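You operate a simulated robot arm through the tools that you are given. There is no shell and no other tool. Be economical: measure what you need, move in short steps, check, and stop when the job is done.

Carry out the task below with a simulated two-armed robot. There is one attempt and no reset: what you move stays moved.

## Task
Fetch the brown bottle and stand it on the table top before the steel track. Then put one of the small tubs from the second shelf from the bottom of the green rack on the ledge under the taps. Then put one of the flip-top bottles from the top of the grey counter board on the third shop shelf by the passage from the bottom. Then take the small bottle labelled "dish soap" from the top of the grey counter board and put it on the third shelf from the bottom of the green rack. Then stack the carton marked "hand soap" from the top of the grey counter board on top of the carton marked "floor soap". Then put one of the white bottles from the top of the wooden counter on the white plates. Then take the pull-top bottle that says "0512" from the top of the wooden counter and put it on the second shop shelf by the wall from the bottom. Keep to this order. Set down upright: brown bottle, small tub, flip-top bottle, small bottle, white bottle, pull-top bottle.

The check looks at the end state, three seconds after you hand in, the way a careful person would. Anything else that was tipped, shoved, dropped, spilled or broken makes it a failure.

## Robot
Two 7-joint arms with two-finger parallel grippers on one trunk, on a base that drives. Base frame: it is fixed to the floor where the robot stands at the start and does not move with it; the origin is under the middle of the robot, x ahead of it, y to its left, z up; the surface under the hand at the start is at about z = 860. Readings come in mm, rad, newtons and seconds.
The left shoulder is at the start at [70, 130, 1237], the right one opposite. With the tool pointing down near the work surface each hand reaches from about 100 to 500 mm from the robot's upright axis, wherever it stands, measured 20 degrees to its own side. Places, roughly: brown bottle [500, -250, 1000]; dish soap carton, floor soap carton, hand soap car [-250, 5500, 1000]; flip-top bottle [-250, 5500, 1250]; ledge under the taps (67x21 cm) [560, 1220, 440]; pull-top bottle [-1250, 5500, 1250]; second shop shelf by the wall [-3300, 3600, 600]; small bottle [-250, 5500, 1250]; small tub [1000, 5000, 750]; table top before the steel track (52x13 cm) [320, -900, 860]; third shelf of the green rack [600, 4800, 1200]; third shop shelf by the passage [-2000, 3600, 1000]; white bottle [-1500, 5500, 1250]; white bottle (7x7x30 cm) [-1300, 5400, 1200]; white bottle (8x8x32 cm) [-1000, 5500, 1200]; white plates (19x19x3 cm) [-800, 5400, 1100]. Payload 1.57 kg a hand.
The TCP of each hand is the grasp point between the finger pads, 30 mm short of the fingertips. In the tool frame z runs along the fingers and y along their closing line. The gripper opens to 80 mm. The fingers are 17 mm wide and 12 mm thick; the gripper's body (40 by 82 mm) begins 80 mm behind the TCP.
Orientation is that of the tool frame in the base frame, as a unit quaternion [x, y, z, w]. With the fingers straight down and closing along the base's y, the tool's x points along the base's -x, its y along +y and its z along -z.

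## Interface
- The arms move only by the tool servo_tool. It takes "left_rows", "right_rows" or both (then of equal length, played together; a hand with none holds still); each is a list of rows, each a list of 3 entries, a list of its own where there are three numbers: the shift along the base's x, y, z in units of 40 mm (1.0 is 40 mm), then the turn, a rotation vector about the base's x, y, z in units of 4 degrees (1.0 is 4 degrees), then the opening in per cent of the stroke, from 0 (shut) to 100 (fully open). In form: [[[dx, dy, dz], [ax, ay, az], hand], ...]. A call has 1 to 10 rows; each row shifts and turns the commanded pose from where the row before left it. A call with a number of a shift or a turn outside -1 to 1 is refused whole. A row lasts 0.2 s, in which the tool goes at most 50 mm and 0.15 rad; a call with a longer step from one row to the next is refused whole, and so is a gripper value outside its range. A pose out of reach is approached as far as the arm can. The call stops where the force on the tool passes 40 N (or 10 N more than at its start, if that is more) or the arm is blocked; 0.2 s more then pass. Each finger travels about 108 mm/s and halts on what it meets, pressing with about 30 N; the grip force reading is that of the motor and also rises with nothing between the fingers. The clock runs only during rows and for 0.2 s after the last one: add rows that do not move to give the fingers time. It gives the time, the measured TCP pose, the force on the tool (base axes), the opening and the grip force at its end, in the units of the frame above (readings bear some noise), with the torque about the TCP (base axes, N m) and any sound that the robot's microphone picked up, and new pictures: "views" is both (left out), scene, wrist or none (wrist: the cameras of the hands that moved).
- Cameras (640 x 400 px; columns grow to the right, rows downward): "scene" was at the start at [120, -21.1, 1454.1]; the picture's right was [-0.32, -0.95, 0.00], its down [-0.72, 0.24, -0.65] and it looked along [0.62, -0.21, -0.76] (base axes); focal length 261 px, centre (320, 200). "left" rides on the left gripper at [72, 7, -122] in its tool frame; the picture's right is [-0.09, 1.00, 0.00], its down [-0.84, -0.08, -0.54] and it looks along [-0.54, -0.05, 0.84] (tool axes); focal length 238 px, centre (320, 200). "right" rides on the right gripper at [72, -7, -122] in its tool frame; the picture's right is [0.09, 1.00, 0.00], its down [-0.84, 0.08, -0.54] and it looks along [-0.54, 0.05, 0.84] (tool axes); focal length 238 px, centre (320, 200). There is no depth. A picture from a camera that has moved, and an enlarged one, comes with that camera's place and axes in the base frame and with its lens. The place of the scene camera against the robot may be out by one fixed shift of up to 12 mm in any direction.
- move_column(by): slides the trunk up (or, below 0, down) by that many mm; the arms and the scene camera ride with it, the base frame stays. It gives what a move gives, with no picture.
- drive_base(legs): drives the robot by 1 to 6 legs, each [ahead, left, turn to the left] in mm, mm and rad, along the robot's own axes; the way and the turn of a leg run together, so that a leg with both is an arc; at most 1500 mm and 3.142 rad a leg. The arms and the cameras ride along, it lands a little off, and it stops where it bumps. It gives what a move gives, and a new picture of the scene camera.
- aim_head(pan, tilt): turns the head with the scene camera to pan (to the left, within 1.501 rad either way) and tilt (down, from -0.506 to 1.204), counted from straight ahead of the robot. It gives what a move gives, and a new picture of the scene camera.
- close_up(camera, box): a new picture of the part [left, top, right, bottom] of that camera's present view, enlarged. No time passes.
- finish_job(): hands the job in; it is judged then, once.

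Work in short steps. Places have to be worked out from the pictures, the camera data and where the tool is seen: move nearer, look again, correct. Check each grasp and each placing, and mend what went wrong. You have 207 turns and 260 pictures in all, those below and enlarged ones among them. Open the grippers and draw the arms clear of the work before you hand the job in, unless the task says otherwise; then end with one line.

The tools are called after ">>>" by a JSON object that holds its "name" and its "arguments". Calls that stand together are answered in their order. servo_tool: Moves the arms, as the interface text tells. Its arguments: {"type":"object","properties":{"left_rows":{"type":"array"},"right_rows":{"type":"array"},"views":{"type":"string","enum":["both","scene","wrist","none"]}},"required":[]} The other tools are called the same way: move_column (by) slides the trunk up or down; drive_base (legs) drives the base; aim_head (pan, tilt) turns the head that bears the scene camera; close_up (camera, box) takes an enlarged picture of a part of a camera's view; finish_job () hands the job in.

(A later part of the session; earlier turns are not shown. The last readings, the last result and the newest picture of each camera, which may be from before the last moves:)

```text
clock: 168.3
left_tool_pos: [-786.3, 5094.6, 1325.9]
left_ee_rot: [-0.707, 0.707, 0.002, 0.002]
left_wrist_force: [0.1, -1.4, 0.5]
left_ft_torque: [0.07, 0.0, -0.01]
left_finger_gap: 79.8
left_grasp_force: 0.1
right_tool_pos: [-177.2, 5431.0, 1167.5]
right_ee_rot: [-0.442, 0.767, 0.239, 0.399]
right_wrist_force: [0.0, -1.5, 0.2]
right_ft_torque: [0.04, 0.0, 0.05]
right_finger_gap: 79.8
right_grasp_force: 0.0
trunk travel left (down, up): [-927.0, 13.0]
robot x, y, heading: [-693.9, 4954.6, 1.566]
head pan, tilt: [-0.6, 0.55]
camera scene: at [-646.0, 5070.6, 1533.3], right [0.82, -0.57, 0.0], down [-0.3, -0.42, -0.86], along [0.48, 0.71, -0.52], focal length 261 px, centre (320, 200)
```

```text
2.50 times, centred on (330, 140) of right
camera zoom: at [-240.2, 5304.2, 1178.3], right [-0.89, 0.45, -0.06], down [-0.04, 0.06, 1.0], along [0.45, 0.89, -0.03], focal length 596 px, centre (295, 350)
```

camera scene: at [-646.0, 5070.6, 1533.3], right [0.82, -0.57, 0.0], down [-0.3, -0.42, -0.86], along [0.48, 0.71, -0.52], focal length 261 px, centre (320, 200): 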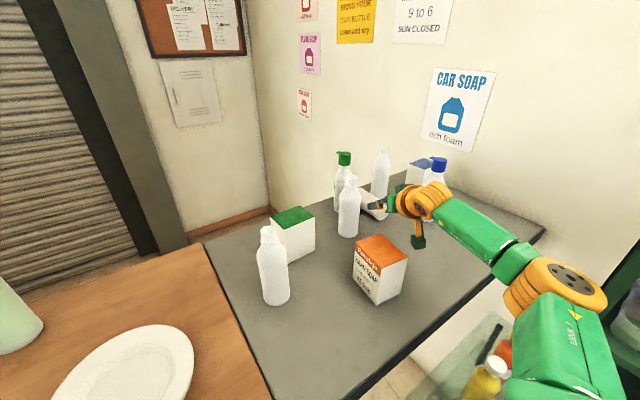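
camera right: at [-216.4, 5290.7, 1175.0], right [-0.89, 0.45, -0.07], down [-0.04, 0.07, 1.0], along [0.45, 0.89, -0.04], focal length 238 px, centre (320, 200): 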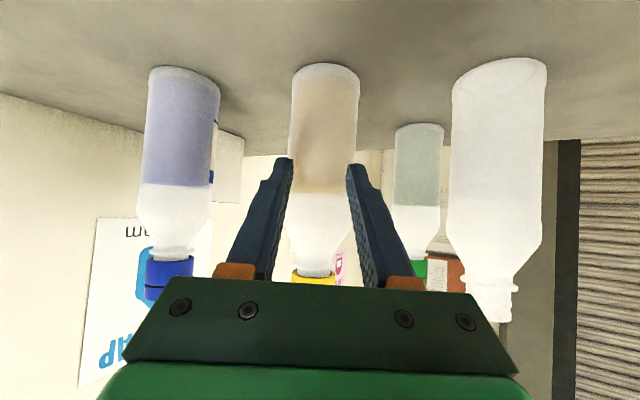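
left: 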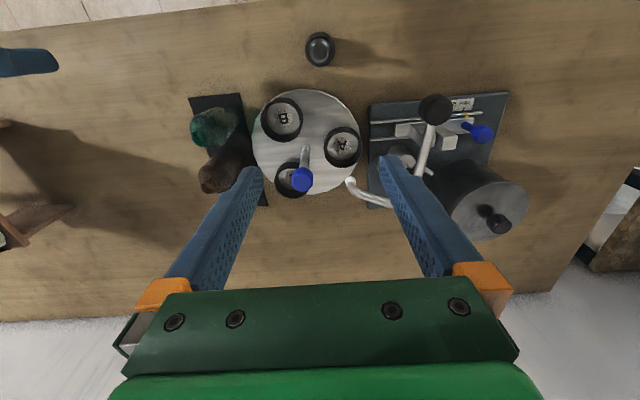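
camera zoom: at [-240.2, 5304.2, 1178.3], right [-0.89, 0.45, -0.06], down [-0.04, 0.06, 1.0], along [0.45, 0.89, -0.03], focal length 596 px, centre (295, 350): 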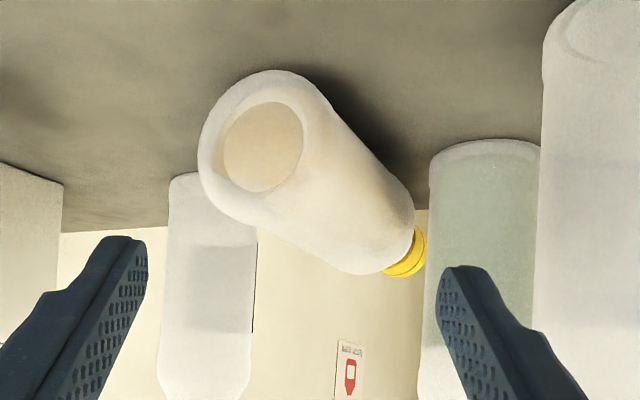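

It lies along +y, base end near me at about [-149, 5455], cap at y≈5605. I draw the hand back, move the base slightly ahead-right, and look again before gripping it near its base end.

>>> {"name": "servo_tool", "arguments": {"right_rows": [[[-0.7, -1, 0], [0, 0, 0], 100], [[-0.6, -0.9, 0], [0, 0, 0], 100], [[0, 0, 0], [0, 0, 0], 100]], "views": "none"}}

>>> {"name": "drive_base", "arguments": {"legs": [[35, -28, 0]]}}

>>> {"name": "servo_tool", "arguments": {"right_rows": [[[0, 0, 0], [0, 0, 1], 100], [[0, 0, 0], [0, 0, 1], 100], [[0, 0, 0], [0, 0, 1], 100], [[0, 0, -0.6], [0, 0, 0], 100], [[0, 0, -0.5], [0, 0, 0], 100], [[0, 0, 0], [0, 0, 0], 100]]}}

```text
clock: 169.1
left_tool_pos: [-785.1, 5105.1, 1325.1]
left_ee_rot: [-0.707, 0.707, 0.0, -0.001]
left_wrist_force: [-1.1, -0.1, 0.4]
left_ft_torque: [-0.02, 0.0, 0.01]
left_finger_gap: 80.1
left_grasp_force: 0.2
right_tool_pos: [-229.8, 5362.3, 1162.3]
right_ee_rot: [-0.444, 0.768, 0.236, 0.397]
right_wrist_force: [-0.3, -0.5, -0.4]
right_ft_torque: [-0.02, 0.03, 0.01]
right_finger_gap: 80.0
right_grasp_force: 0.0
trunk travel left (down, up): [-927.0, 13.0]
robot x, y, heading: [-693.9, 4955.2, 1.569]
head pan, tilt: [-0.6, 0.55]
```

```text
clock: 170.0
left_tool_pos: [-765.2, 5134.5, 1325.4]
left_ee_rot: [-0.706, 0.708, 0.0, 0.003]
left_wrist_force: [-0.6, -0.5, -1.0]
left_ft_torque: [0.04, -0.05, -0.03]
left_finger_gap: 79.7
left_grasp_force: 0.0
right_tool_pos: [-205.4, 5390.6, 1166.6]
right_ee_rot: [-0.443, 0.766, 0.237, 0.4]
right_wrist_force: [-0.9, -1.0, 0.1]
right_ft_torque: [-0.01, -0.01, -0.04]
right_finger_gap: 79.8
right_grasp_force: 0.1
trunk travel left (down, up): [-927.0, 13.0]
robot x, y, heading: [-667.3, 4991.6, 1.57]
head pan, tilt: [-0.6, 0.55]
camera scene: at [-625.5, 5109.7, 1533.2], right [0.82, -0.57, 0.0], down [-0.29, -0.43, -0.86], along [0.49, 0.71, -0.52], focal length 261 px, centre (320, 200)
```

scene: 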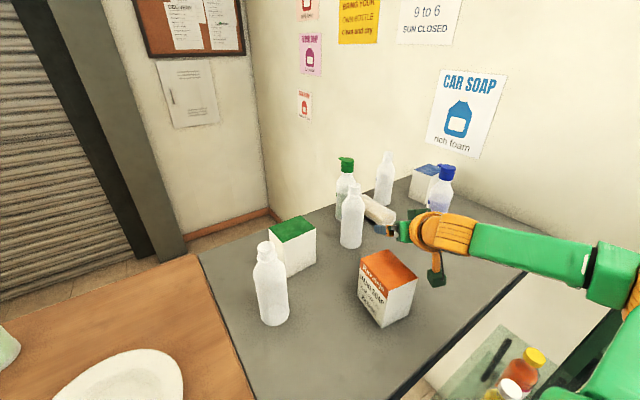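

```text
clock: 171.4
left_tool_pos: [-759.1, 5139.3, 1325.2]
left_ee_rot: [-0.706, 0.708, 0.0, 0.001]
left_wrist_force: [-0.5, 0.0, 0.5]
left_ft_torque: [-0.01, 0.0, 0.02]
left_finger_gap: 80.1
left_grasp_force: 0.2
right_tool_pos: [-202.6, 5395.4, 1119.1]
right_ee_rot: [-0.522, 0.718, 0.275, 0.37]
right_wrist_force: [-0.8, -0.9, -1.2]
right_ft_torque: [-0.02, 0.0, 0.01]
right_finger_gap: 80.1
right_grasp_force: 0.1
trunk travel left (down, up): [-927.0, 13.0]
robot x, y, heading: [-668.5, 4989.7, 1.57]
head pan, tilt: [-0.6, 0.55]
camera scene: at [-619.7, 5116.7, 1532.4], right [0.82, -0.57, 0.0], down [-0.3, -0.43, -0.85], along [0.48, 0.7, -0.52], focal length 261 px, centre (320, 200)
camera right: at [-239.1, 5258.6, 1130.7], right [-0.97, 0.25, -0.07], down [-0.05, 0.05, 1.0], along [0.25, 0.97, -0.04], focal length 238 px, centre (320, 200)
```

scene: 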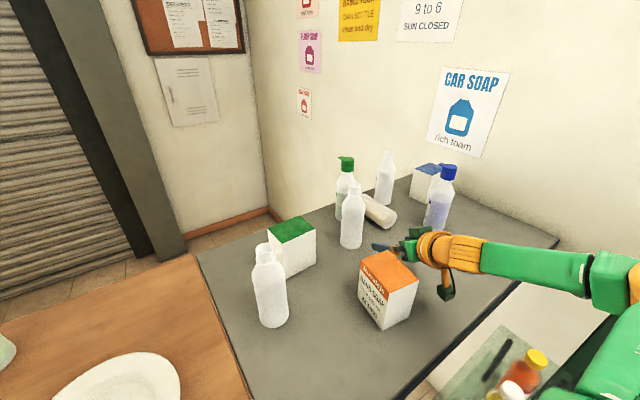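
right: 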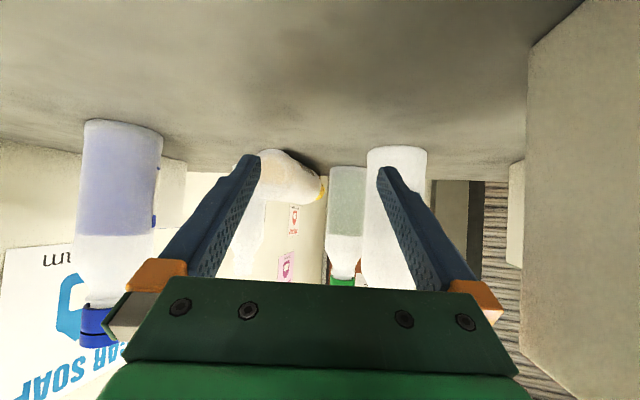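

Yaw is now 17°, fine. The bottle's base end is at about [-137, 5480]. I shift right 42 mm and advance 85 mm, then check.

>>> {"name": "servo_tool", "arguments": {"right_rows": [[[1, -0.27, 0], [0, 0, 0], 100], [[0.26, 0.95, 0], [0, 0, 0], 100], [[0.26, 0.95, 0], [0, 0, 0], 100], [[0, 0, 0], [0, 0, 0], 100]]}}

```text
clock: 172.4
left_tool_pos: [-757.2, 5141.0, 1325.1]
left_ee_rot: [-0.706, 0.708, -0.001, -0.001]
left_wrist_force: [-0.7, -1.2, -0.1]
left_ft_torque: [0.0, 0.03, -0.02]
left_finger_gap: 80.0
left_grasp_force: 0.2
right_tool_pos: [-142.3, 5462.3, 1118.1]
right_ee_rot: [-0.521, 0.718, 0.277, 0.37]
right_wrist_force: [-0.1, -0.4, 0.2]
right_ft_torque: [-0.02, -0.01, 0.0]
right_finger_gap: 80.0
right_grasp_force: 0.0
trunk travel left (down, up): [-927.0, 13.0]
robot x, y, heading: [-664.9, 4989.7, 1.57]
head pan, tilt: [-0.6, 0.55]
camera scene: at [-617.4, 5118.3, 1532.1], right [0.82, -0.57, 0.0], down [-0.3, -0.43, -0.85], along [0.48, 0.7, -0.52], focal length 261 px, centre (320, 200)
camera right: at [-177.7, 5325.3, 1129.8], right [-0.97, 0.25, -0.06], down [-0.05, 0.05, 1.0], along [0.25, 0.97, -0.04], focal length 238 px, centre (320, 200)
```

scene: 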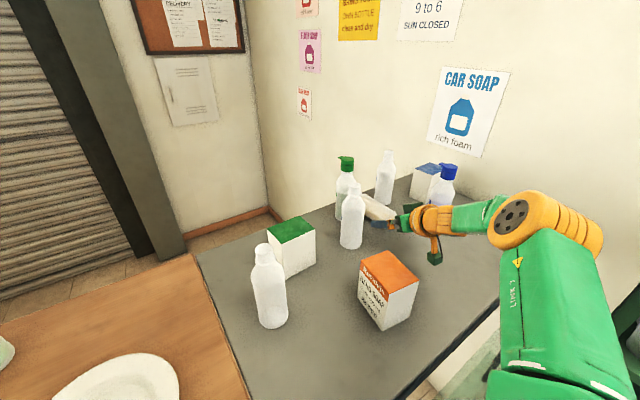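
right: 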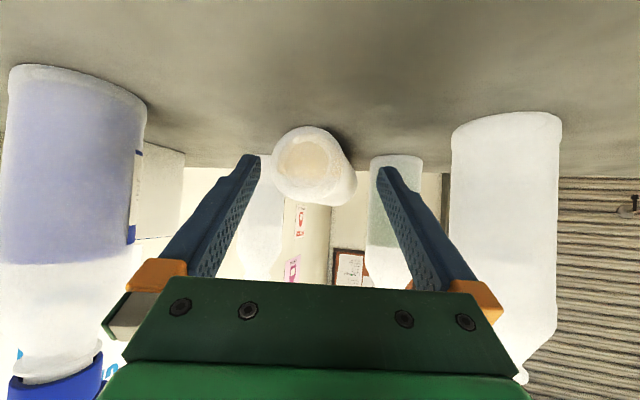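

Bottle end is ahead, nearly centred (6 mm right). I advance 65 mm and look before closing.

>>> {"name": "servo_tool", "arguments": {"right_rows": [[[0.35, 0.78, -0.05], [0, 0, 0], 100], [[0.3, 0.76, -0.05], [0, 0, 0], 100], [[0, 0, 0], [0, 0, 0], 100]], "views": "wrist"}}

```text
clock: 173.2
left_tool_pos: [-758.5, 5138.9, 1325.4]
left_ee_rot: [-0.706, 0.708, 0.0, 0.0]
left_wrist_force: [0.0, -0.9, -0.5]
left_ft_torque: [-0.01, -0.01, 0.03]
left_finger_gap: 79.8
left_grasp_force: 0.0
right_tool_pos: [-132.9, 5486.0, 1117.5]
right_ee_rot: [-0.523, 0.717, 0.278, 0.368]
right_wrist_force: [-0.2, -0.6, -0.3]
right_ft_torque: [-0.01, 0.0, 0.01]
right_finger_gap: 79.9
right_grasp_force: 0.1
right hand out of reach, approached as far as the arm can: row 1, 2
trunk travel left (down, up): [-927.0, 13.0]
robot x, y, heading: [-665.3, 4987.8, 1.572]
head pan, tilt: [-0.6, 0.55]
camera right: at [-168.9, 5349.4, 1129.8], right [-0.97, 0.25, -0.06], down [-0.05, 0.06, 1.0], along [0.25, 0.97, -0.04], focal length 238 px, centre (320, 200)
```

right: 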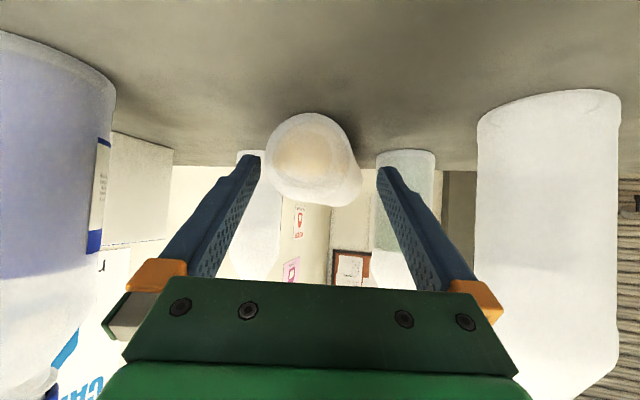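

The arm is at its limit 30 mm short; I creep the base ahead 30 mm and check.

>>> {"name": "drive_base", "arguments": {"legs": [[32, -12, 0]]}}

>>> {"name": "close_up", "arguments": {"camera": "right", "box": [0, 0, 640, 400]}}

```text
clock: 174.2
left_tool_pos: [-751.4, 5157.3, 1324.8]
left_ee_rot: [0.712, -0.702, 0.001, 0.001]
left_wrist_force: [0.0, 1.0, 0.3]
left_ft_torque: [-0.01, 0.01, 0.0]
left_finger_gap: 79.9
left_grasp_force: 0.1
right_tool_pos: [-131.9, 5514.1, 1117.2]
right_ee_rot: [-0.529, 0.713, 0.279, 0.364]
right_wrist_force: [0.0, 0.3, -0.3]
right_ft_torque: [0.03, 0.0, 0.02]
right_finger_gap: 80.2
right_grasp_force: 0.0
trunk travel left (down, up): [-927.0, 13.0]
robot x, y, heading: [-658.4, 5005.8, 1.581]
head pan, tilt: [-0.6, 0.55]
stopped in leg 1: the robot was blocked; the commanded pose is now the measured one
camera scene: at [-611.2, 5137.2, 1532.1], right [0.83, -0.55, 0.0], down [-0.29, -0.44, -0.85], along [0.47, 0.71, -0.52], focal length 261 px, centre (320, 200)
```

scene: 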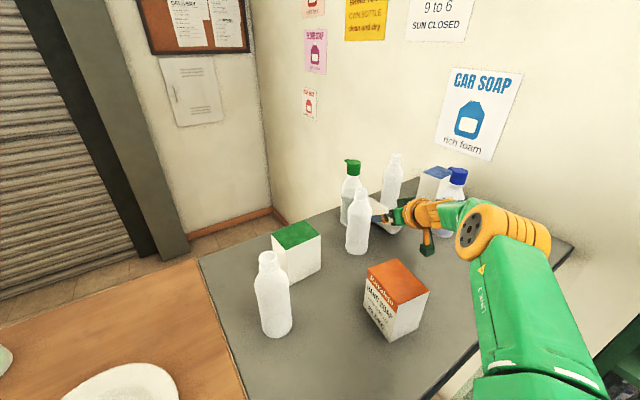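

```text
1.00 times, centred on (320, 200) of right (not enlarged: the box is as wide or as high as the picture)
camera zoom: at [-165.1, 5376.9, 1129.1], right [-0.97, 0.23, -0.06], down [-0.05, 0.06, 1.0], along [0.24, 0.97, -0.04], focal length 238 px, centre (320, 200)
```

zoom: 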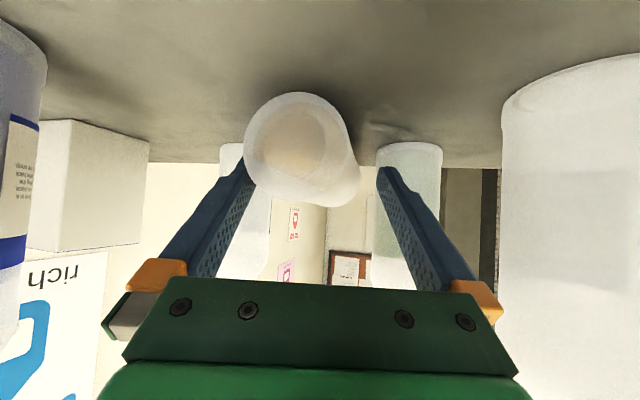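

I touched the counter edge lightly, and the bottle end is now between the fingers. I close.

>>> {"name": "servo_tool", "arguments": {"right_rows": [[[0, 0, 0], [0, 0, 0], 70], [[0, 0, 0], [0, 0, 0], 60], [[0, 0, 0], [0, 0, 0], 50], [[0, 0, 0], [0, 0, 0], 50], [[0, 0, 0], [0, 0, 0], 50]]}}

```text
clock: 175.4
left_tool_pos: [-752.1, 5155.0, 1325.7]
left_ee_rot: [0.712, -0.702, 0.0, -0.001]
left_wrist_force: [-0.3, 0.4, 0.0]
left_ft_torque: [-0.02, -0.01, 0.01]
left_finger_gap: 80.0
left_grasp_force: 0.1
right_tool_pos: [-133.3, 5513.0, 1118.6]
right_ee_rot: [-0.528, 0.713, 0.28, 0.367]
right_wrist_force: [-0.9, 0.0, 4.0]
right_ft_torque: [0.09, 0.02, 0.1]
right_finger_gap: 56.9
right_grasp_force: 29.5
trunk travel left (down, up): [-927.0, 13.0]
robot x, y, heading: [-658.1, 5003.8, 1.585]
head pan, tilt: [-0.6, 0.55]
camera scene: at [-612.2, 5134.6, 1532.4], right [0.83, -0.55, 0.0], down [-0.29, -0.43, -0.85], along [0.47, 0.71, -0.52], focal length 261 px, centre (320, 200)
camera right: at [-165.8, 5375.0, 1130.3], right [-0.97, 0.23, -0.06], down [-0.05, 0.06, 1.0], along [0.24, 0.97, -0.04], focal length 238 px, centre (320, 200)
```

scene: 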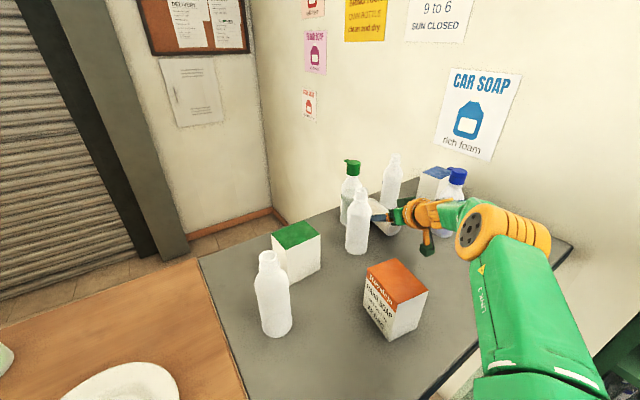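
right: 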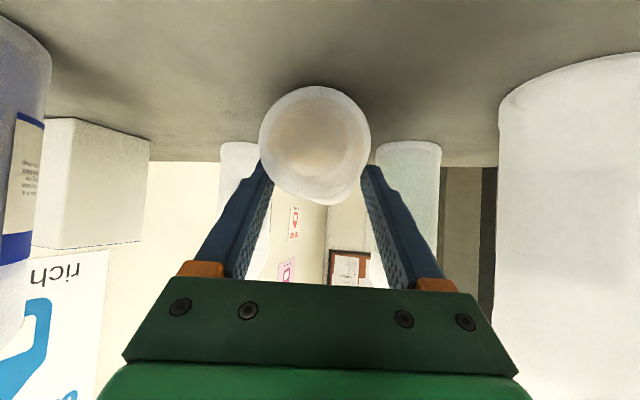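

Gripped at 57 mm. I lift 30 mm with the arm while drawing back a little, to see whether the bottle droops in the grip.

>>> {"name": "servo_tool", "arguments": {"right_rows": [[[-0.1, -0.2, 0.25], [0, 0, 0], 50], [[-0.1, -0.2, 0.25], [0, 0, 0], 50], [[-0.1, -0.2, 0.25], [0, 0, 0], 50], [[0, 0, 0], [0, 0, 0], 50]]}}

```text
clock: 176.4
left_tool_pos: [-751.1, 5158.4, 1325.3]
left_ee_rot: [0.712, -0.702, 0.0, 0.001]
left_wrist_force: [0.1, -0.5, -0.1]
left_ft_torque: [-0.03, 0.01, -0.01]
left_finger_gap: 80.1
left_grasp_force: 0.2
right_tool_pos: [-142.9, 5491.6, 1145.7]
right_ee_rot: [-0.528, 0.714, 0.279, 0.365]
right_wrist_force: [0.5, -0.8, -2.0]
right_ft_torque: [-0.08, -0.02, 0.02]
right_finger_gap: 56.3
right_grasp_force: 30.2
trunk travel left (down, up): [-927.0, 13.0]
robot x, y, heading: [-653.9, 5006.3, 1.587]
head pan, tilt: [-0.6, 0.55]
camera scene: at [-609.4, 5137.2, 1532.1], right [0.83, -0.55, 0.0], down [-0.29, -0.44, -0.85], along [0.47, 0.71, -0.52], focal length 261 px, centre (320, 200)
camera right: at [-175.9, 5353.6, 1158.1], right [-0.97, 0.23, -0.06], down [-0.05, 0.06, 1.0], along [0.24, 0.97, -0.04], focal length 238 px, centre (320, 200)
```

scene: 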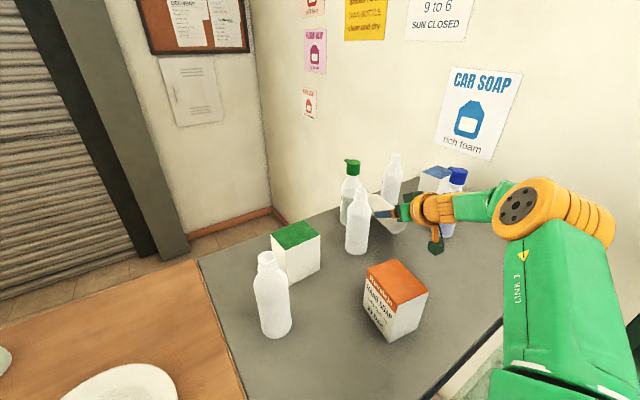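
right: 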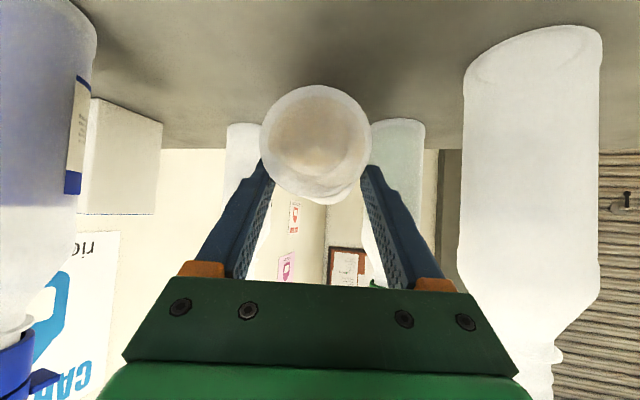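

The bottle holds firmly and level (about 2 N). Plan: lay it on the wooden counter's front strip with the cap pointing left, then take it by its upper end with the left hand, which can hold it upright. First I back out straight and shift left.

>>> {"name": "drive_base", "arguments": {"legs": [[-360, 0, -0.015], [0, 105, 0]]}}

>>> {"name": "servo_tool", "arguments": {"right_rows": [[[-0.9, -0.2, 0.2], [0, 0, 1], 50], [[-0.9, -0.2, 0.2], [0, 0, 1], 50], [[-0.9, -0.2, 0], [0, 0, 1], 50], [[-0.9, -0.2, 0], [0, 0, 1], 50], [[-0.9, -0.2, 0], [0, 0, 1], 50], [[-0.9, -0.2, 0], [0, 0, 1], 50], [[-0.6, 0, 0], [0, 0, 1], 50], [[0, 0, 0], [0, 0, 1], 50], [[0, 0, 0], [0, 0, 1], 50], [[0, 0, 0], [0, 0, 1], 50]], "views": "scene"}}

```text
clock: 179.5
left_tool_pos: [-841.7, 4795.5, 1326.1]
left_ee_rot: [-0.706, 0.708, 0.003, -0.004]
left_wrist_force: [1.0, 0.4, -0.3]
left_ft_torque: [0.01, 0.07, 0.0]
left_finger_gap: 79.9
left_grasp_force: 0.0
right_tool_pos: [-231.5, 5118.9, 1142.2]
right_ee_rot: [-0.522, 0.719, 0.278, 0.365]
right_wrist_force: [0.9, 0.1, -2.3]
right_ft_torque: [-0.08, 0.06, 0.06]
right_finger_gap: 56.3
right_grasp_force: 30.1
trunk travel left (down, up): [-927.0, 13.0]
robot x, y, heading: [-760.9, 4644.2, 1.571]
head pan, tilt: [-0.6, 0.55]
camera scene: at [-700.7, 4772.8, 1531.6], right [0.82, -0.57, -0.01], down [-0.3, -0.43, -0.85], along [0.48, 0.7, -0.53], focal length 261 px, centre (320, 200)
```

scene: 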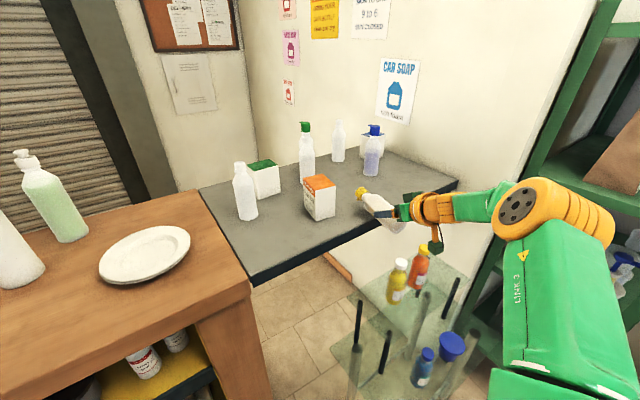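

```text
clock: 181.7
left_tool_pos: [-851.4, 4795.3, 1324.9]
left_ee_rot: [-0.706, 0.708, -0.001, -0.001]
left_wrist_force: [-0.6, 0.7, -0.6]
left_ft_torque: [0.01, 0.03, -0.02]
left_finger_gap: 80.2
left_grasp_force: 0.1
right_tool_pos: [-478.6, 5070.7, 1162.1]
right_ee_rot: [0.737, -0.496, -0.385, -0.251]
right_wrist_force: [-0.1, 0.0, -2.0]
right_ft_torque: [-0.06, -0.05, 0.02]
right_finger_gap: 56.1
right_grasp_force: 30.4
trunk travel left (down, up): [-927.0, 13.0]
robot x, y, heading: [-760.9, 4643.5, 1.57]
head pan, tilt: [-0.6, 0.55]
camera scene: at [-711.9, 4772.5, 1532.1], right [0.82, -0.57, 0.0], down [-0.3, -0.43, -0.85], along [0.48, 0.7, -0.52], focal length 261 px, centre (320, 200)
```

scene: 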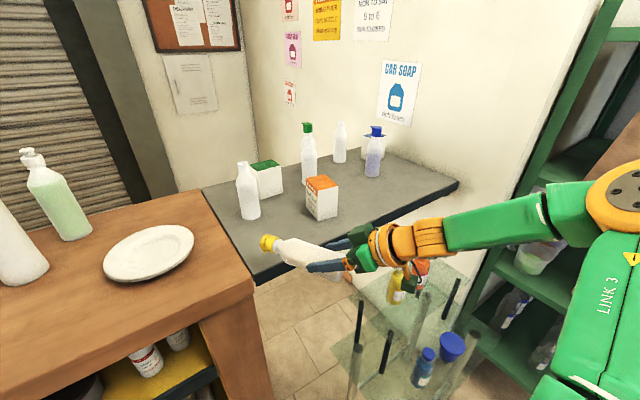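

Turning works well. I continue turning left and drawing in, toward pointing along -x.

>>> {"name": "servo_tool", "arguments": {"right_rows": [[[-0.35, -0.3, 0], [0, 0, 1], 50], [[-0.35, -0.3, 0], [0, 0, 1], 50], [[-0.35, -0.3, 0], [0, 0, 1], 50], [[-0.35, -0.3, 0], [0, 0, 1], 50], [[-0.35, -0.3, 0], [0, 0, 1], 50], [[-0.35, -0.3, 0], [0, 0, 1], 50], [[-0.35, 0, 0], [0, 0, 1], 50], [[-0.35, 0, 0], [0, 0, 1], 50], [[-0.35, 0, 0], [0, 0, 1], 50], [[0, 0, 0], [0, 0, 1], 50]], "views": "scene"}}

```text
clock: 183.9
left_tool_pos: [-851.0, 4794.1, 1324.9]
left_ee_rot: [-0.706, 0.708, -0.001, -0.001]
left_wrist_force: [-0.6, 0.7, 0.0]
left_ft_torque: [-0.02, 0.02, 0.0]
left_finger_gap: 80.0
left_grasp_force: 0.1
right_tool_pos: [-604.9, 4999.6, 1163.6]
right_ee_rot: [0.862, -0.214, -0.448, -0.103]
right_wrist_force: [0.3, 0.4, -1.6]
right_ft_torque: [-0.02, -0.07, 0.0]
right_finger_gap: 55.9
right_grasp_force: 29.9
trunk travel left (down, up): [-927.0, 13.0]
robot x, y, heading: [-761.5, 4641.3, 1.569]
head pan, tilt: [-0.6, 0.55]
camera scene: at [-711.5, 4772.2, 1532.1], right [0.82, -0.57, 0.0], down [-0.3, -0.43, -0.85], along [0.48, 0.7, -0.52], focal length 261 px, centre (320, 200)
```

scene: 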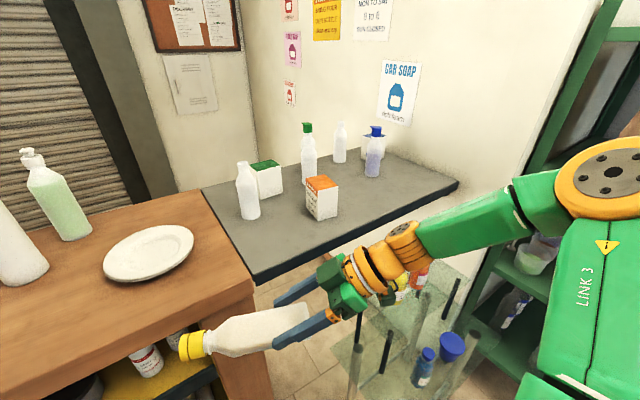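

The right hand now points left with the bottle held level. I'll do an in-air handover: the left hand takes the body near the shoulder with a tool direction that later leaves the bottle upright. Both hands turn now, well apart.

>>> {"name": "servo_tool", "arguments": {"right_rows": [[[0, 0, 0], [0, 0, 1], 50], [[0, 0, 0], [0, 0, 1], 50], [[0, 0, 0], [0, 0, 1], 50], [[0, 0, 0], [0, 0, 1], 50], [[0, 0, 0], [0, 0, 1], 50], [[0, 0, 0], [0, 0, 1], 50], [[0, 0, 0], [0, 0, 0.7], 50], [[0, 0, 0], [0, 0, 0], 50], [[0, 0, 0], [0, 0, 0], 50], [[0, 0, 0], [0, 0, 0], 50]], "left_rows": [[[-0.1, 0.5, 0], [0, 0, 0], 100], [[-0.1, 0.5, 0], [0, 0, -1], 100], [[-0.1, 0.5, 0], [0, 0, -1], 100], [[-0.1, 0.5, 0], [0, 0, -1], 100], [[-0.1, 0.5, 0], [0, 0, -1], 100], [[-0.1, 0.5, 0], [0, 0, -1], 100], [[-0.1, 0.5, 0], [0, 0, -1], 100], [[-0.1, 0.5, 0], [0, 0, -1], 100], [[-0.1, 0.4, 0], [0, 0, -1], 100], [[0, 0, 0], [0, 0, -1], 100]], "views": "none"}}

>>> {"name": "aim_head", "arguments": {"pan": 0, "tilt": 0.8}}

```text
clock: 186.1
left_tool_pos: [-887.6, 4972.1, 1325.5]
left_ee_rot: [-0.453, 0.891, 0.001, 0.0]
left_wrist_force: [0.9, -0.8, -0.5]
left_ft_torque: [-0.01, 0.01, 0.01]
left_finger_gap: 80.0
left_grasp_force: 0.1
right_tool_pos: [-605.6, 4999.4, 1163.0]
right_ee_rot: [0.888, -0.009, -0.46, 0.003]
right_wrist_force: [-0.5, -0.3, -2.4]
right_ft_torque: [0.05, -0.12, -0.02]
right_finger_gap: 55.7
right_grasp_force: 29.8
trunk travel left (down, up): [-927.0, 13.0]
robot x, y, heading: [-760.4, 4641.9, 1.569]
head pan, tilt: [-0.6, 0.55]
```

```text
clock: 187.1
left_tool_pos: [-887.0, 4970.9, 1325.7]
left_ee_rot: [-0.452, 0.892, 0.0, 0.001]
left_wrist_force: [-0.3, 0.4, 0.0]
left_ft_torque: [-0.02, 0.04, 0.0]
left_finger_gap: 80.1
left_grasp_force: 0.1
right_tool_pos: [-605.6, 4999.2, 1161.7]
right_ee_rot: [0.888, -0.008, -0.46, 0.004]
right_wrist_force: [0.2, 0.3, -2.2]
right_ft_torque: [0.02, -0.1, 0.01]
right_finger_gap: 55.6
right_grasp_force: 29.7
trunk travel left (down, up): [-927.0, 13.0]
robot x, y, heading: [-762.3, 4642.7, 1.569]
head pan, tilt: [0.0, 0.799]
camera scene: at [-762.2, 4778.4, 1510.8], right [1.0, 0.0, 0.0], down [0.0, -0.72, -0.7], along [0.0, 0.7, -0.72], focal length 261 px, centre (320, 200)
```

scene: 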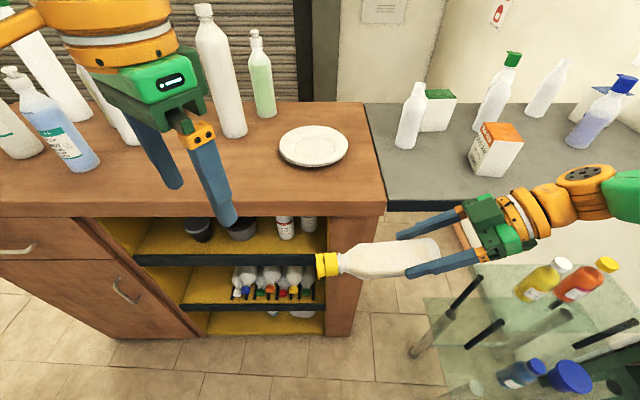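

The bottle droops ~7° cap-down; base end at x≈-590, shoulder at ≈-690, axis y≈4999, z≈1145. I turn the left hand to close along y and begin tilting it to point right-down.

>>> {"name": "servo_tool", "arguments": {"left_rows": [[[0, 0.07, 0], [0, 0, -1], 100], [[0, 0.07, 0], [0, 0, -1], 100], [[0, 0.07, 0], [0, 0, -1], 100], [[0, 0.07, 0], [0, 0, -1], 100], [[0, 0.07, 0], [0, 0, -1], 100], [[0, 0.07, 0], [0, 0, -1], 100], [[0, 0.07, 0], [0, 0, -1], 100], [[0, 0.07, 0], [0, 0, -1], 100], [[0, 0.07, 0], [0, 0, -1], 100], [[0, 0.07, 0], [0, 0, -1], 100]], "views": "none"}}

>>> {"name": "servo_tool", "arguments": {"left_rows": [[[0.1, 0, 0], [0, 0, -1], 100], [[0.1, 0, 0], [0, 0, -1], 100], [[0.1, 0, 0], [0, 0, -1], 100], [[0.1, 0, 0], [0, -1, -0.6], 100], [[0.1, 0, 0], [0, -1, 0], 100], [[0.1, 0, 0], [0, -1, 0], 100], [[0.1, 0, 0], [0, -1, 0], 100], [[0.1, 0, 0], [0, -1, 0], 100], [[0.1, 0, 0], [0, -1, 0], 100], [[0.1, 0, 0], [0, -1, 0], 100]], "views": "scene"}}

```text
clock: 189.3
left_tool_pos: [-851.1, 4929.0, 1274.4]
left_ee_rot: [-0.122, 0.993, 0.0, -0.001]
left_wrist_force: [-0.4, 0.1, -0.2]
left_ft_torque: [0.03, 0.01, -0.01]
left_finger_gap: 80.0
left_grasp_force: 0.1
left hand out of reach, approached as far as the arm can: row 3, 4, 5, 6, 7, 8, 9, 10
right_tool_pos: [-605.8, 4998.6, 1162.5]
right_ee_rot: [0.888, -0.008, -0.46, 0.003]
right_wrist_force: [0.1, 0.5, -1.9]
right_ft_torque: [0.01, -0.09, 0.02]
right_finger_gap: 55.5
right_grasp_force: 29.9
trunk travel left (down, up): [-927.0, 13.0]
robot x, y, heading: [-760.0, 4643.7, 1.571]
head pan, tilt: [0.0, 0.799]
```

```text
clock: 191.5
left_tool_pos: [-800.0, 4903.0, 1262.4]
left_ee_rot: [0.004, 0.97, 0.001, 0.242]
left_wrist_force: [0.3, -0.3, -0.3]
left_ft_torque: [0.02, 0.0, 0.01]
left_finger_gap: 80.0
left_grasp_force: 0.1
left hand out of reach, approached as far as the arm can: row 1, 2, 3, 4
right_tool_pos: [-605.8, 4999.4, 1163.5]
right_ee_rot: [0.888, -0.008, -0.46, 0.003]
right_wrist_force: [0.2, 0.4, -2.1]
right_ft_torque: [-0.01, -0.1, 0.05]
right_finger_gap: 55.7
right_grasp_force: 30.1
trunk travel left (down, up): [-927.0, 13.0]
robot x, y, heading: [-759.7, 4647.6, 1.569]
head pan, tilt: [0.0, 0.799]
camera scene: at [-762.6, 4778.7, 1510.8], right [1.0, 0.0, 0.0], down [0.0, -0.72, -0.7], along [0.0, 0.7, -0.72], focal length 261 px, centre (320, 200)
```

scene: 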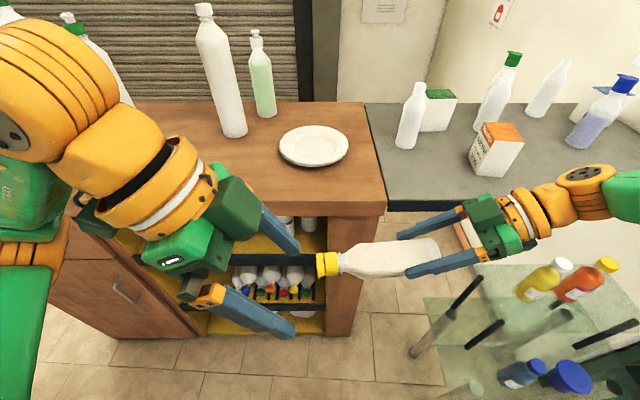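

Left hand points right-down nicely. I finish its tilt to ~42° below horizontal while moving to the pre-grasp point up-left of the bottle.

>>> {"name": "servo_tool", "arguments": {"left_rows": [[[0.15, 0.48, -0.1], [0, -1, 0], 100], [[0.15, 0.48, -0.1], [0, -1, 0], 100], [[0.15, 0.48, -0.1], [0, -1, 0], 100], [[0.15, 0.48, -0.1], [0, -1, 0], 100], [[0.15, 0.48, -0.1], [0, -1, 0], 100], [[0, 0, 0], [0, 0, 0], 100]]}}

```text
clock: 192.9
left_tool_pos: [-801.1, 4907.7, 1277.7]
left_ee_rot: [0.004, 0.914, 0.001, 0.407]
left_wrist_force: [0.4, -0.3, -0.3]
left_ft_torque: [0.0, 0.02, 0.0]
left_finger_gap: 80.4
left_grasp_force: 0.0
left hand out of reach, approached as far as the arm can: row 1, 2, 3, 4, 5
right_tool_pos: [-605.9, 4999.3, 1163.7]
right_ee_rot: [0.888, -0.008, -0.46, 0.003]
right_wrist_force: [-0.5, 0.2, -2.6]
right_ft_torque: [0.02, -0.08, -0.02]
right_finger_gap: 55.8
right_grasp_force: 30.0
trunk travel left (down, up): [-927.0, 13.0]
robot x, y, heading: [-756.5, 4646.2, 1.568]
head pan, tilt: [0.0, 0.799]
camera scene: at [-762.9, 4778.1, 1510.8], right [1.0, 0.0, 0.0], down [0.0, -0.72, -0.7], along [0.0, 0.7, -0.72], focal length 261 px, centre (320, 200)
camera left: at [-939.0, 4914.8, 1307.2], right [0.07, 1.0, 0.07], down [0.16, -0.08, 0.98], along [0.99, -0.05, -0.16], focal length 238 px, centre (320, 200)
```

scene: 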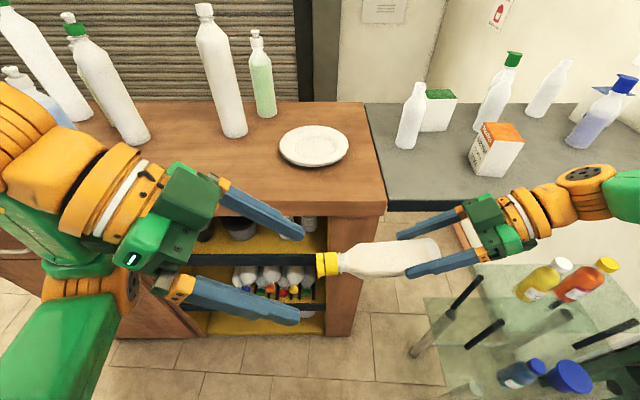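
left: 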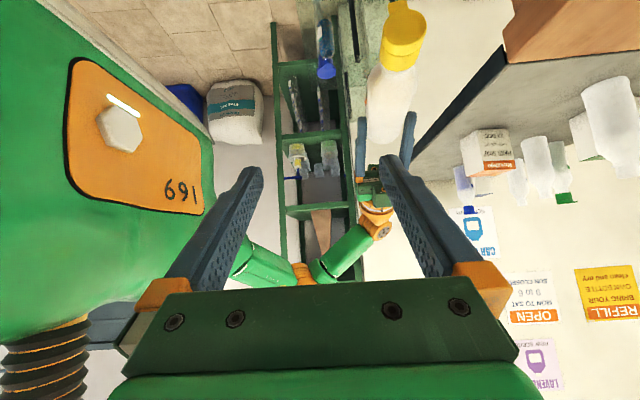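

Orientation is right; the left arm can't go further out, so I bring the bottle in to y≈4908 with the right hand.

>>> {"name": "servo_tool", "arguments": {"right_rows": [[[0, -0.76, 0], [0, 0, 0], 50], [[0, -0.76, 0], [0, 0, 0], 50], [[0, -0.76, 0], [0, 0, 0], 50], [[0, 0, 0], [0, 0, 0], 50]], "left_rows": [[[0, 0, 0], [0, 0, 0], 100], [[0.5, 0, -0.45], [0, 0, 0], 100], [[0, 0, 0], [0, 0, 0], 100], [[0, 0, 0], [0, 0, 0], 100]]}}

```text
clock: 193.9
left_tool_pos: [-780.9, 4908.3, 1260.2]
left_ee_rot: [0.003, 0.913, 0.0, 0.407]
left_wrist_force: [0.0, 0.4, -0.1]
left_ft_torque: [-0.04, 0.0, 0.01]
left_finger_gap: 79.9
left_grasp_force: 0.0
right_tool_pos: [-607.6, 4909.0, 1162.8]
right_ee_rot: [0.888, -0.007, -0.46, 0.003]
right_wrist_force: [0.4, 0.1, -2.1]
right_ft_torque: [0.0, -0.07, 0.01]
right_finger_gap: 55.3
right_grasp_force: 29.7
trunk travel left (down, up): [-927.0, 13.0]
robot x, y, heading: [-760.5, 4642.2, 1.567]
head pan, tilt: [0.0, 0.799]
camera scene: at [-763.0, 4778.8, 1510.8], right [1.0, 0.0, 0.0], down [0.0, -0.72, -0.7], along [0.0, 0.7, -0.72], focal length 261 px, centre (320, 200)
camera right: at [-465.1, 4912.9, 1175.0], right [0.04, -1.0, -0.06], down [-0.04, -0.06, 1.0], along [-1.0, -0.04, -0.04], focal length 238 px, centre (320, 200)
camera left: at [-918.9, 4914.7, 1289.1], right [0.07, 1.0, 0.07], down [0.16, -0.08, 0.98], along [0.99, -0.05, -0.16], focal length 238 px, centre (320, 200)
```

scene: 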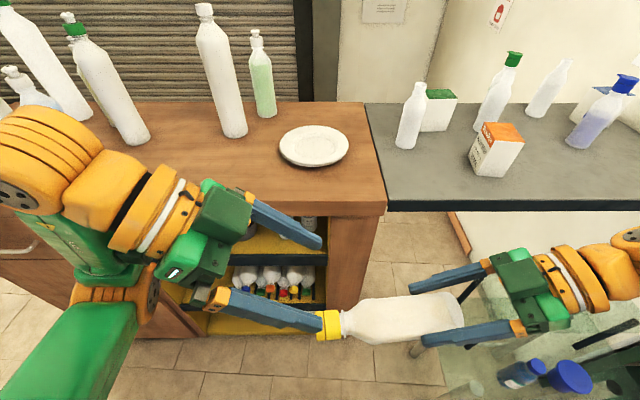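
right: 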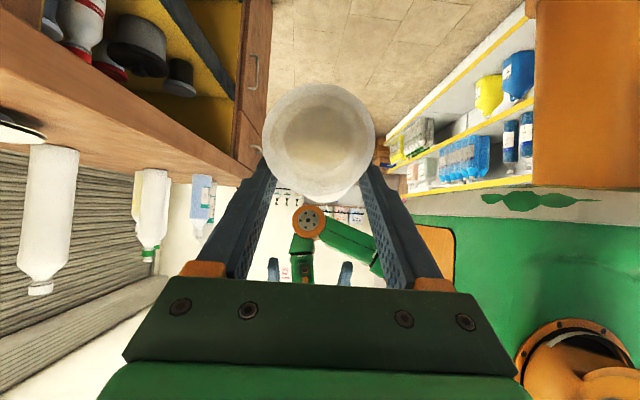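
left: 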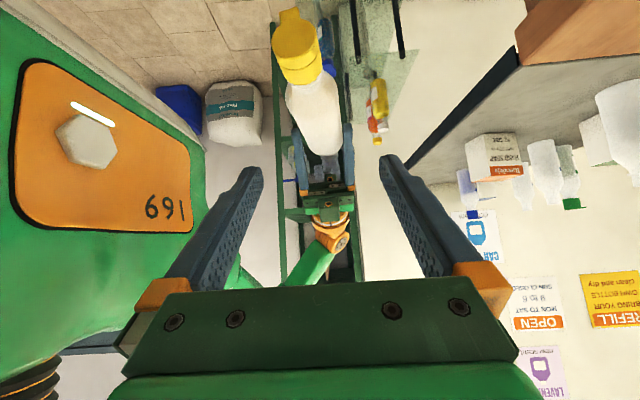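

The bottle lies right between the left fingers' planes. I advance the left hand ~140 mm along its axis to straddle the body near the shoulder.

>>> {"name": "servo_tool", "arguments": {"left_rows": [[[0.62, 0, -0.63], [0, 0, 0], 100], [[0.62, 0, -0.63], [0, 0, 0], 100], [[0.62, 0, -0.63], [0, 0, 0], 100], [[0.62, 0, -0.63], [0, 0, 0], 100], [[0, 0, 0], [0, 0, 0], 100]]}}

```text
clock: 195.1
left_tool_pos: [-765.8, 4895.3, 1229.7]
left_ee_rot: [0.002, 0.914, 0.0, 0.406]
left_wrist_force: [-0.2, 0.4, 0.4]
left_ft_torque: [-0.01, -0.03, 0.0]
left_finger_gap: 80.0
left_grasp_force: 0.0
left hand out of reach, approached as far as the arm can: row 1, 2, 3, 4
right_tool_pos: [-606.5, 4908.0, 1163.8]
right_ee_rot: [0.888, -0.009, -0.46, 0.003]
right_wrist_force: [-0.6, 0.3, -1.7]
right_ft_torque: [0.01, -0.09, -0.01]
right_finger_gap: 55.5
right_grasp_force: 30.1
trunk travel left (down, up): [-927.0, 13.0]
robot x, y, heading: [-756.5, 4641.9, 1.566]
head pan, tilt: [0.0, 0.799]
camera scene: at [-762.2, 4778.3, 1510.8], right [1.0, 0.0, 0.0], down [0.0, -0.72, -0.7], along [0.0, 0.7, -0.72], focal length 261 px, centre (320, 200)
camera left: at [-903.5, 4901.6, 1257.7], right [0.07, 1.0, 0.07], down [0.16, -0.08, 0.98], along [0.99, -0.05, -0.16], focal length 238 px, centre (320, 200)
```

scene: 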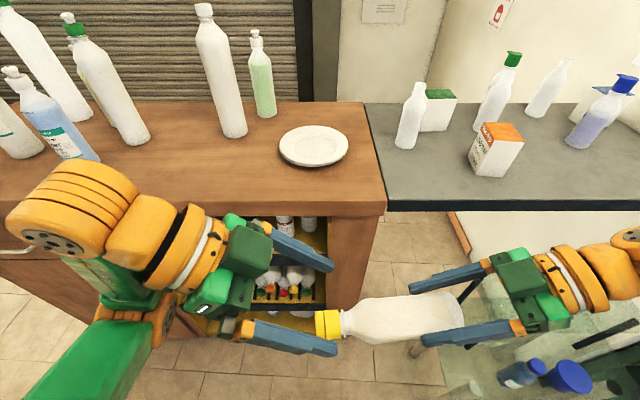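
left: 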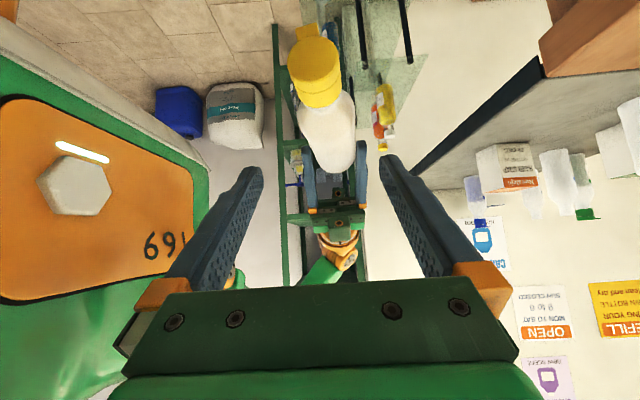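

The left arm is at its limit, so I bring the bottle to it with the right hand along the same line.

>>> {"name": "servo_tool", "arguments": {"right_rows": [[[-0.53, -0.08, 0.46], [0, 0, 0], 50], [[-0.53, -0.08, 0.46], [0, 0, 0], 50], [[-0.53, -0.08, 0.46], [0, 0, 0], 50], [[0, 0, 0], [0, 0, 0], 50]], "views": "both"}}

>>> {"name": "close_up", "arguments": {"camera": "left", "box": [0, 0, 640, 400]}}

```text
clock: 196.1
left_tool_pos: [-766.3, 4894.3, 1228.4]
left_ee_rot: [0.002, 0.914, 0.0, 0.407]
left_wrist_force: [-0.1, -0.4, 0.8]
left_ft_torque: [0.02, 0.01, -0.01]
left_finger_gap: 80.0
left_grasp_force: 0.1
right_tool_pos: [-670.8, 4897.0, 1220.0]
right_ee_rot: [0.888, -0.008, -0.46, 0.003]
right_wrist_force: [0.2, -0.1, -2.7]
right_ft_torque: [-0.03, -0.12, -0.02]
right_finger_gap: 55.5
right_grasp_force: 29.3
trunk travel left (down, up): [-927.0, 13.0]
robot x, y, heading: [-759.3, 4640.1, 1.57]
head pan, tilt: [0.0, 0.799]
camera scene: at [-762.2, 4778.4, 1510.8], right [1.0, 0.0, 0.0], down [0.0, -0.72, -0.7], along [0.0, 0.7, -0.72], focal length 261 px, centre (320, 200)
camera right: at [-528.0, 4902.4, 1232.6], right [0.04, -1.0, -0.06], down [-0.04, -0.06, 1.0], along [-1.0, -0.04, -0.04], focal length 238 px, centre (320, 200)
```

scene: 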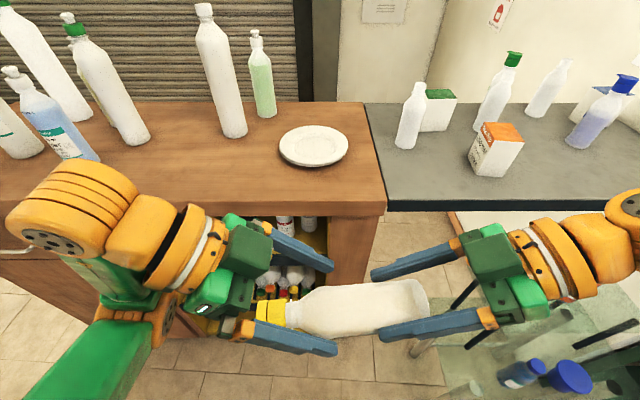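
right: 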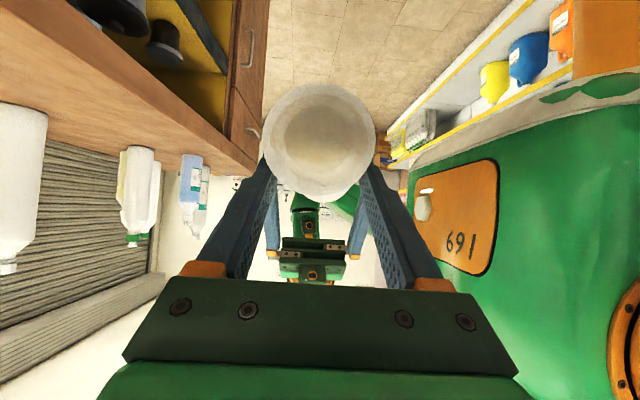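

```text
1.00 times, centred on (320, 200) of left (not enlarged: the box is as wide or as high as the picture)
camera zoom: at [-903.6, 4901.7, 1257.8], right [0.07, 1.0, 0.07], down [0.16, -0.08, 0.98], along [0.99, -0.05, -0.16], focal length 238 px, centre (320, 200)
```

zoom: 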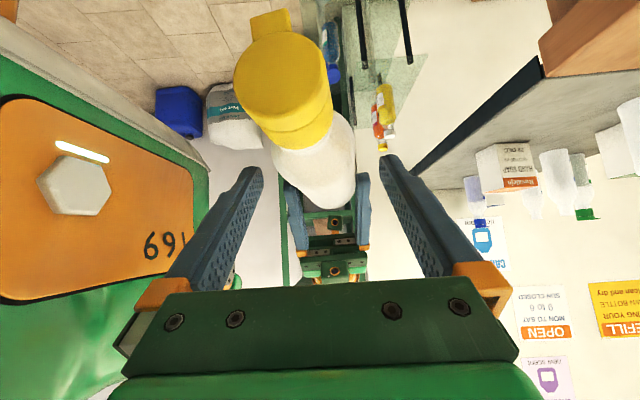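

Nearly there: I need the bottle ~25 mm further left and 20 mm higher so the left pads sit on the body. Then the left hand closes.

>>> {"name": "servo_tool", "arguments": {"right_rows": [[[-0.32, -0.04, 0.27], [0, 0, 0], 50], [[-0.32, -0.04, 0.27], [0, 0, 0], 50], [[0, 0, 0], [0, 0, 0], 50]], "views": "scene"}}

>>> {"name": "close_up", "arguments": {"camera": "left", "box": [160, 0, 480, 300]}}

>>> {"name": "close_up", "arguments": {"camera": "scene", "box": [180, 200, 560, 400]}}

```text
clock: 196.9
left_tool_pos: [-766.3, 4895.2, 1229.2]
left_ee_rot: [0.001, 0.914, 0.0, 0.406]
left_wrist_force: [-0.9, -0.1, 0.0]
left_ft_torque: [0.0, -0.01, 0.01]
left_finger_gap: 79.9
left_grasp_force: 0.1
right_tool_pos: [-694.7, 4895.0, 1241.9]
right_ee_rot: [0.888, -0.008, -0.461, 0.003]
right_wrist_force: [1.4, 0.2, -2.4]
right_ft_torque: [-0.01, -0.1, 0.0]
right_finger_gap: 55.6
right_grasp_force: 29.8
trunk travel left (down, up): [-927.0, 13.0]
robot x, y, heading: [-759.8, 4642.9, 1.567]
head pan, tilt: [0.0, 0.799]
camera scene: at [-762.1, 4778.4, 1510.8], right [1.0, 0.0, 0.0], down [0.0, -0.72, -0.7], along [0.0, 0.7, -0.72], focal length 261 px, centre (320, 200)
```

scene: 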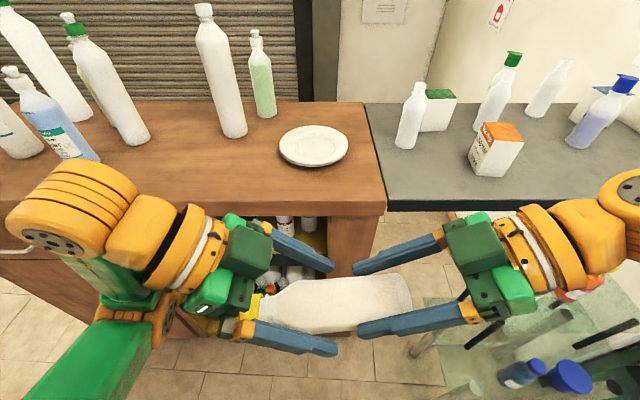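

```text
1.33 times, centred on (320, 150) of left
camera zoom: at [-903.5, 4901.8, 1257.8], right [0.07, 1.0, 0.07], down [0.16, -0.08, 0.98], along [0.99, -0.05, -0.16], focal length 318 px, centre (320, 267)
```

zoom: 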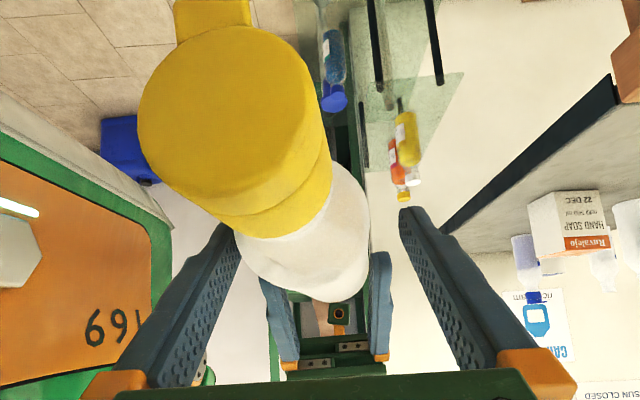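

```text
1.68 times, centred on (370, 300) of scene
camera zoom: at [-762.1, 4778.4, 1510.8], right [1.0, 0.0, 0.0], down [0.0, -0.72, -0.7], along [0.0, 0.7, -0.72], focal length 440 px, centre (236, 32)
```

zoom: 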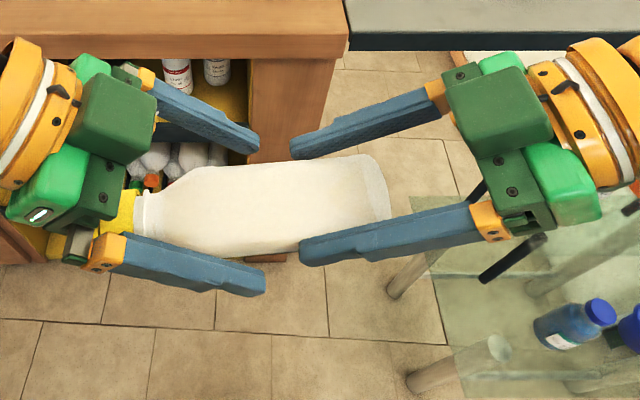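

The left fingers straddle the body well. I close the left hand.

>>> {"name": "servo_tool", "arguments": {"left_rows": [[[0, 0, 0], [0, 0, 0], 70], [[0, 0, 0], [0, 0, 0], 60], [[0, 0, 0], [0, 0, 0], 50], [[0, 0, 0], [0, 0, 0], 50], [[0, 0, 0], [0, 0, 0], 50]], "views": "scene"}}

```text
clock: 198.1
left_tool_pos: [-766.3, 4895.0, 1228.3]
left_ee_rot: [0.003, 0.914, -0.001, 0.406]
left_wrist_force: [-7.6, -19.0, -2.1]
left_ft_torque: [-0.3, 0.31, -0.39]
left_finger_gap: 55.8
left_grasp_force: 30.1
right_tool_pos: [-694.5, 4894.8, 1241.1]
right_ee_rot: [0.888, -0.009, -0.46, 0.001]
right_wrist_force: [8.0, 19.7, 2.2]
right_ft_torque: [0.53, -0.13, -1.02]
right_finger_gap: 55.0
right_grasp_force: 29.4
trunk travel left (down, up): [-927.0, 13.0]
robot x, y, heading: [-756.7, 4646.0, 1.567]
head pan, tilt: [0.0, 0.799]
camera scene: at [-762.5, 4778.3, 1510.8], right [1.0, 0.0, 0.0], down [0.0, -0.72, -0.7], along [0.0, 0.7, -0.72], focal length 261 px, centre (320, 200)
```

scene: 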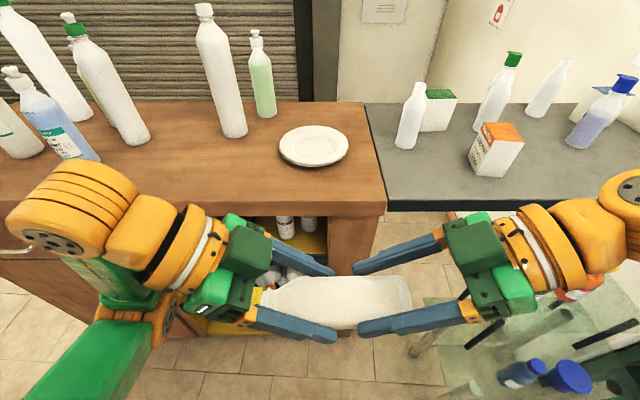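

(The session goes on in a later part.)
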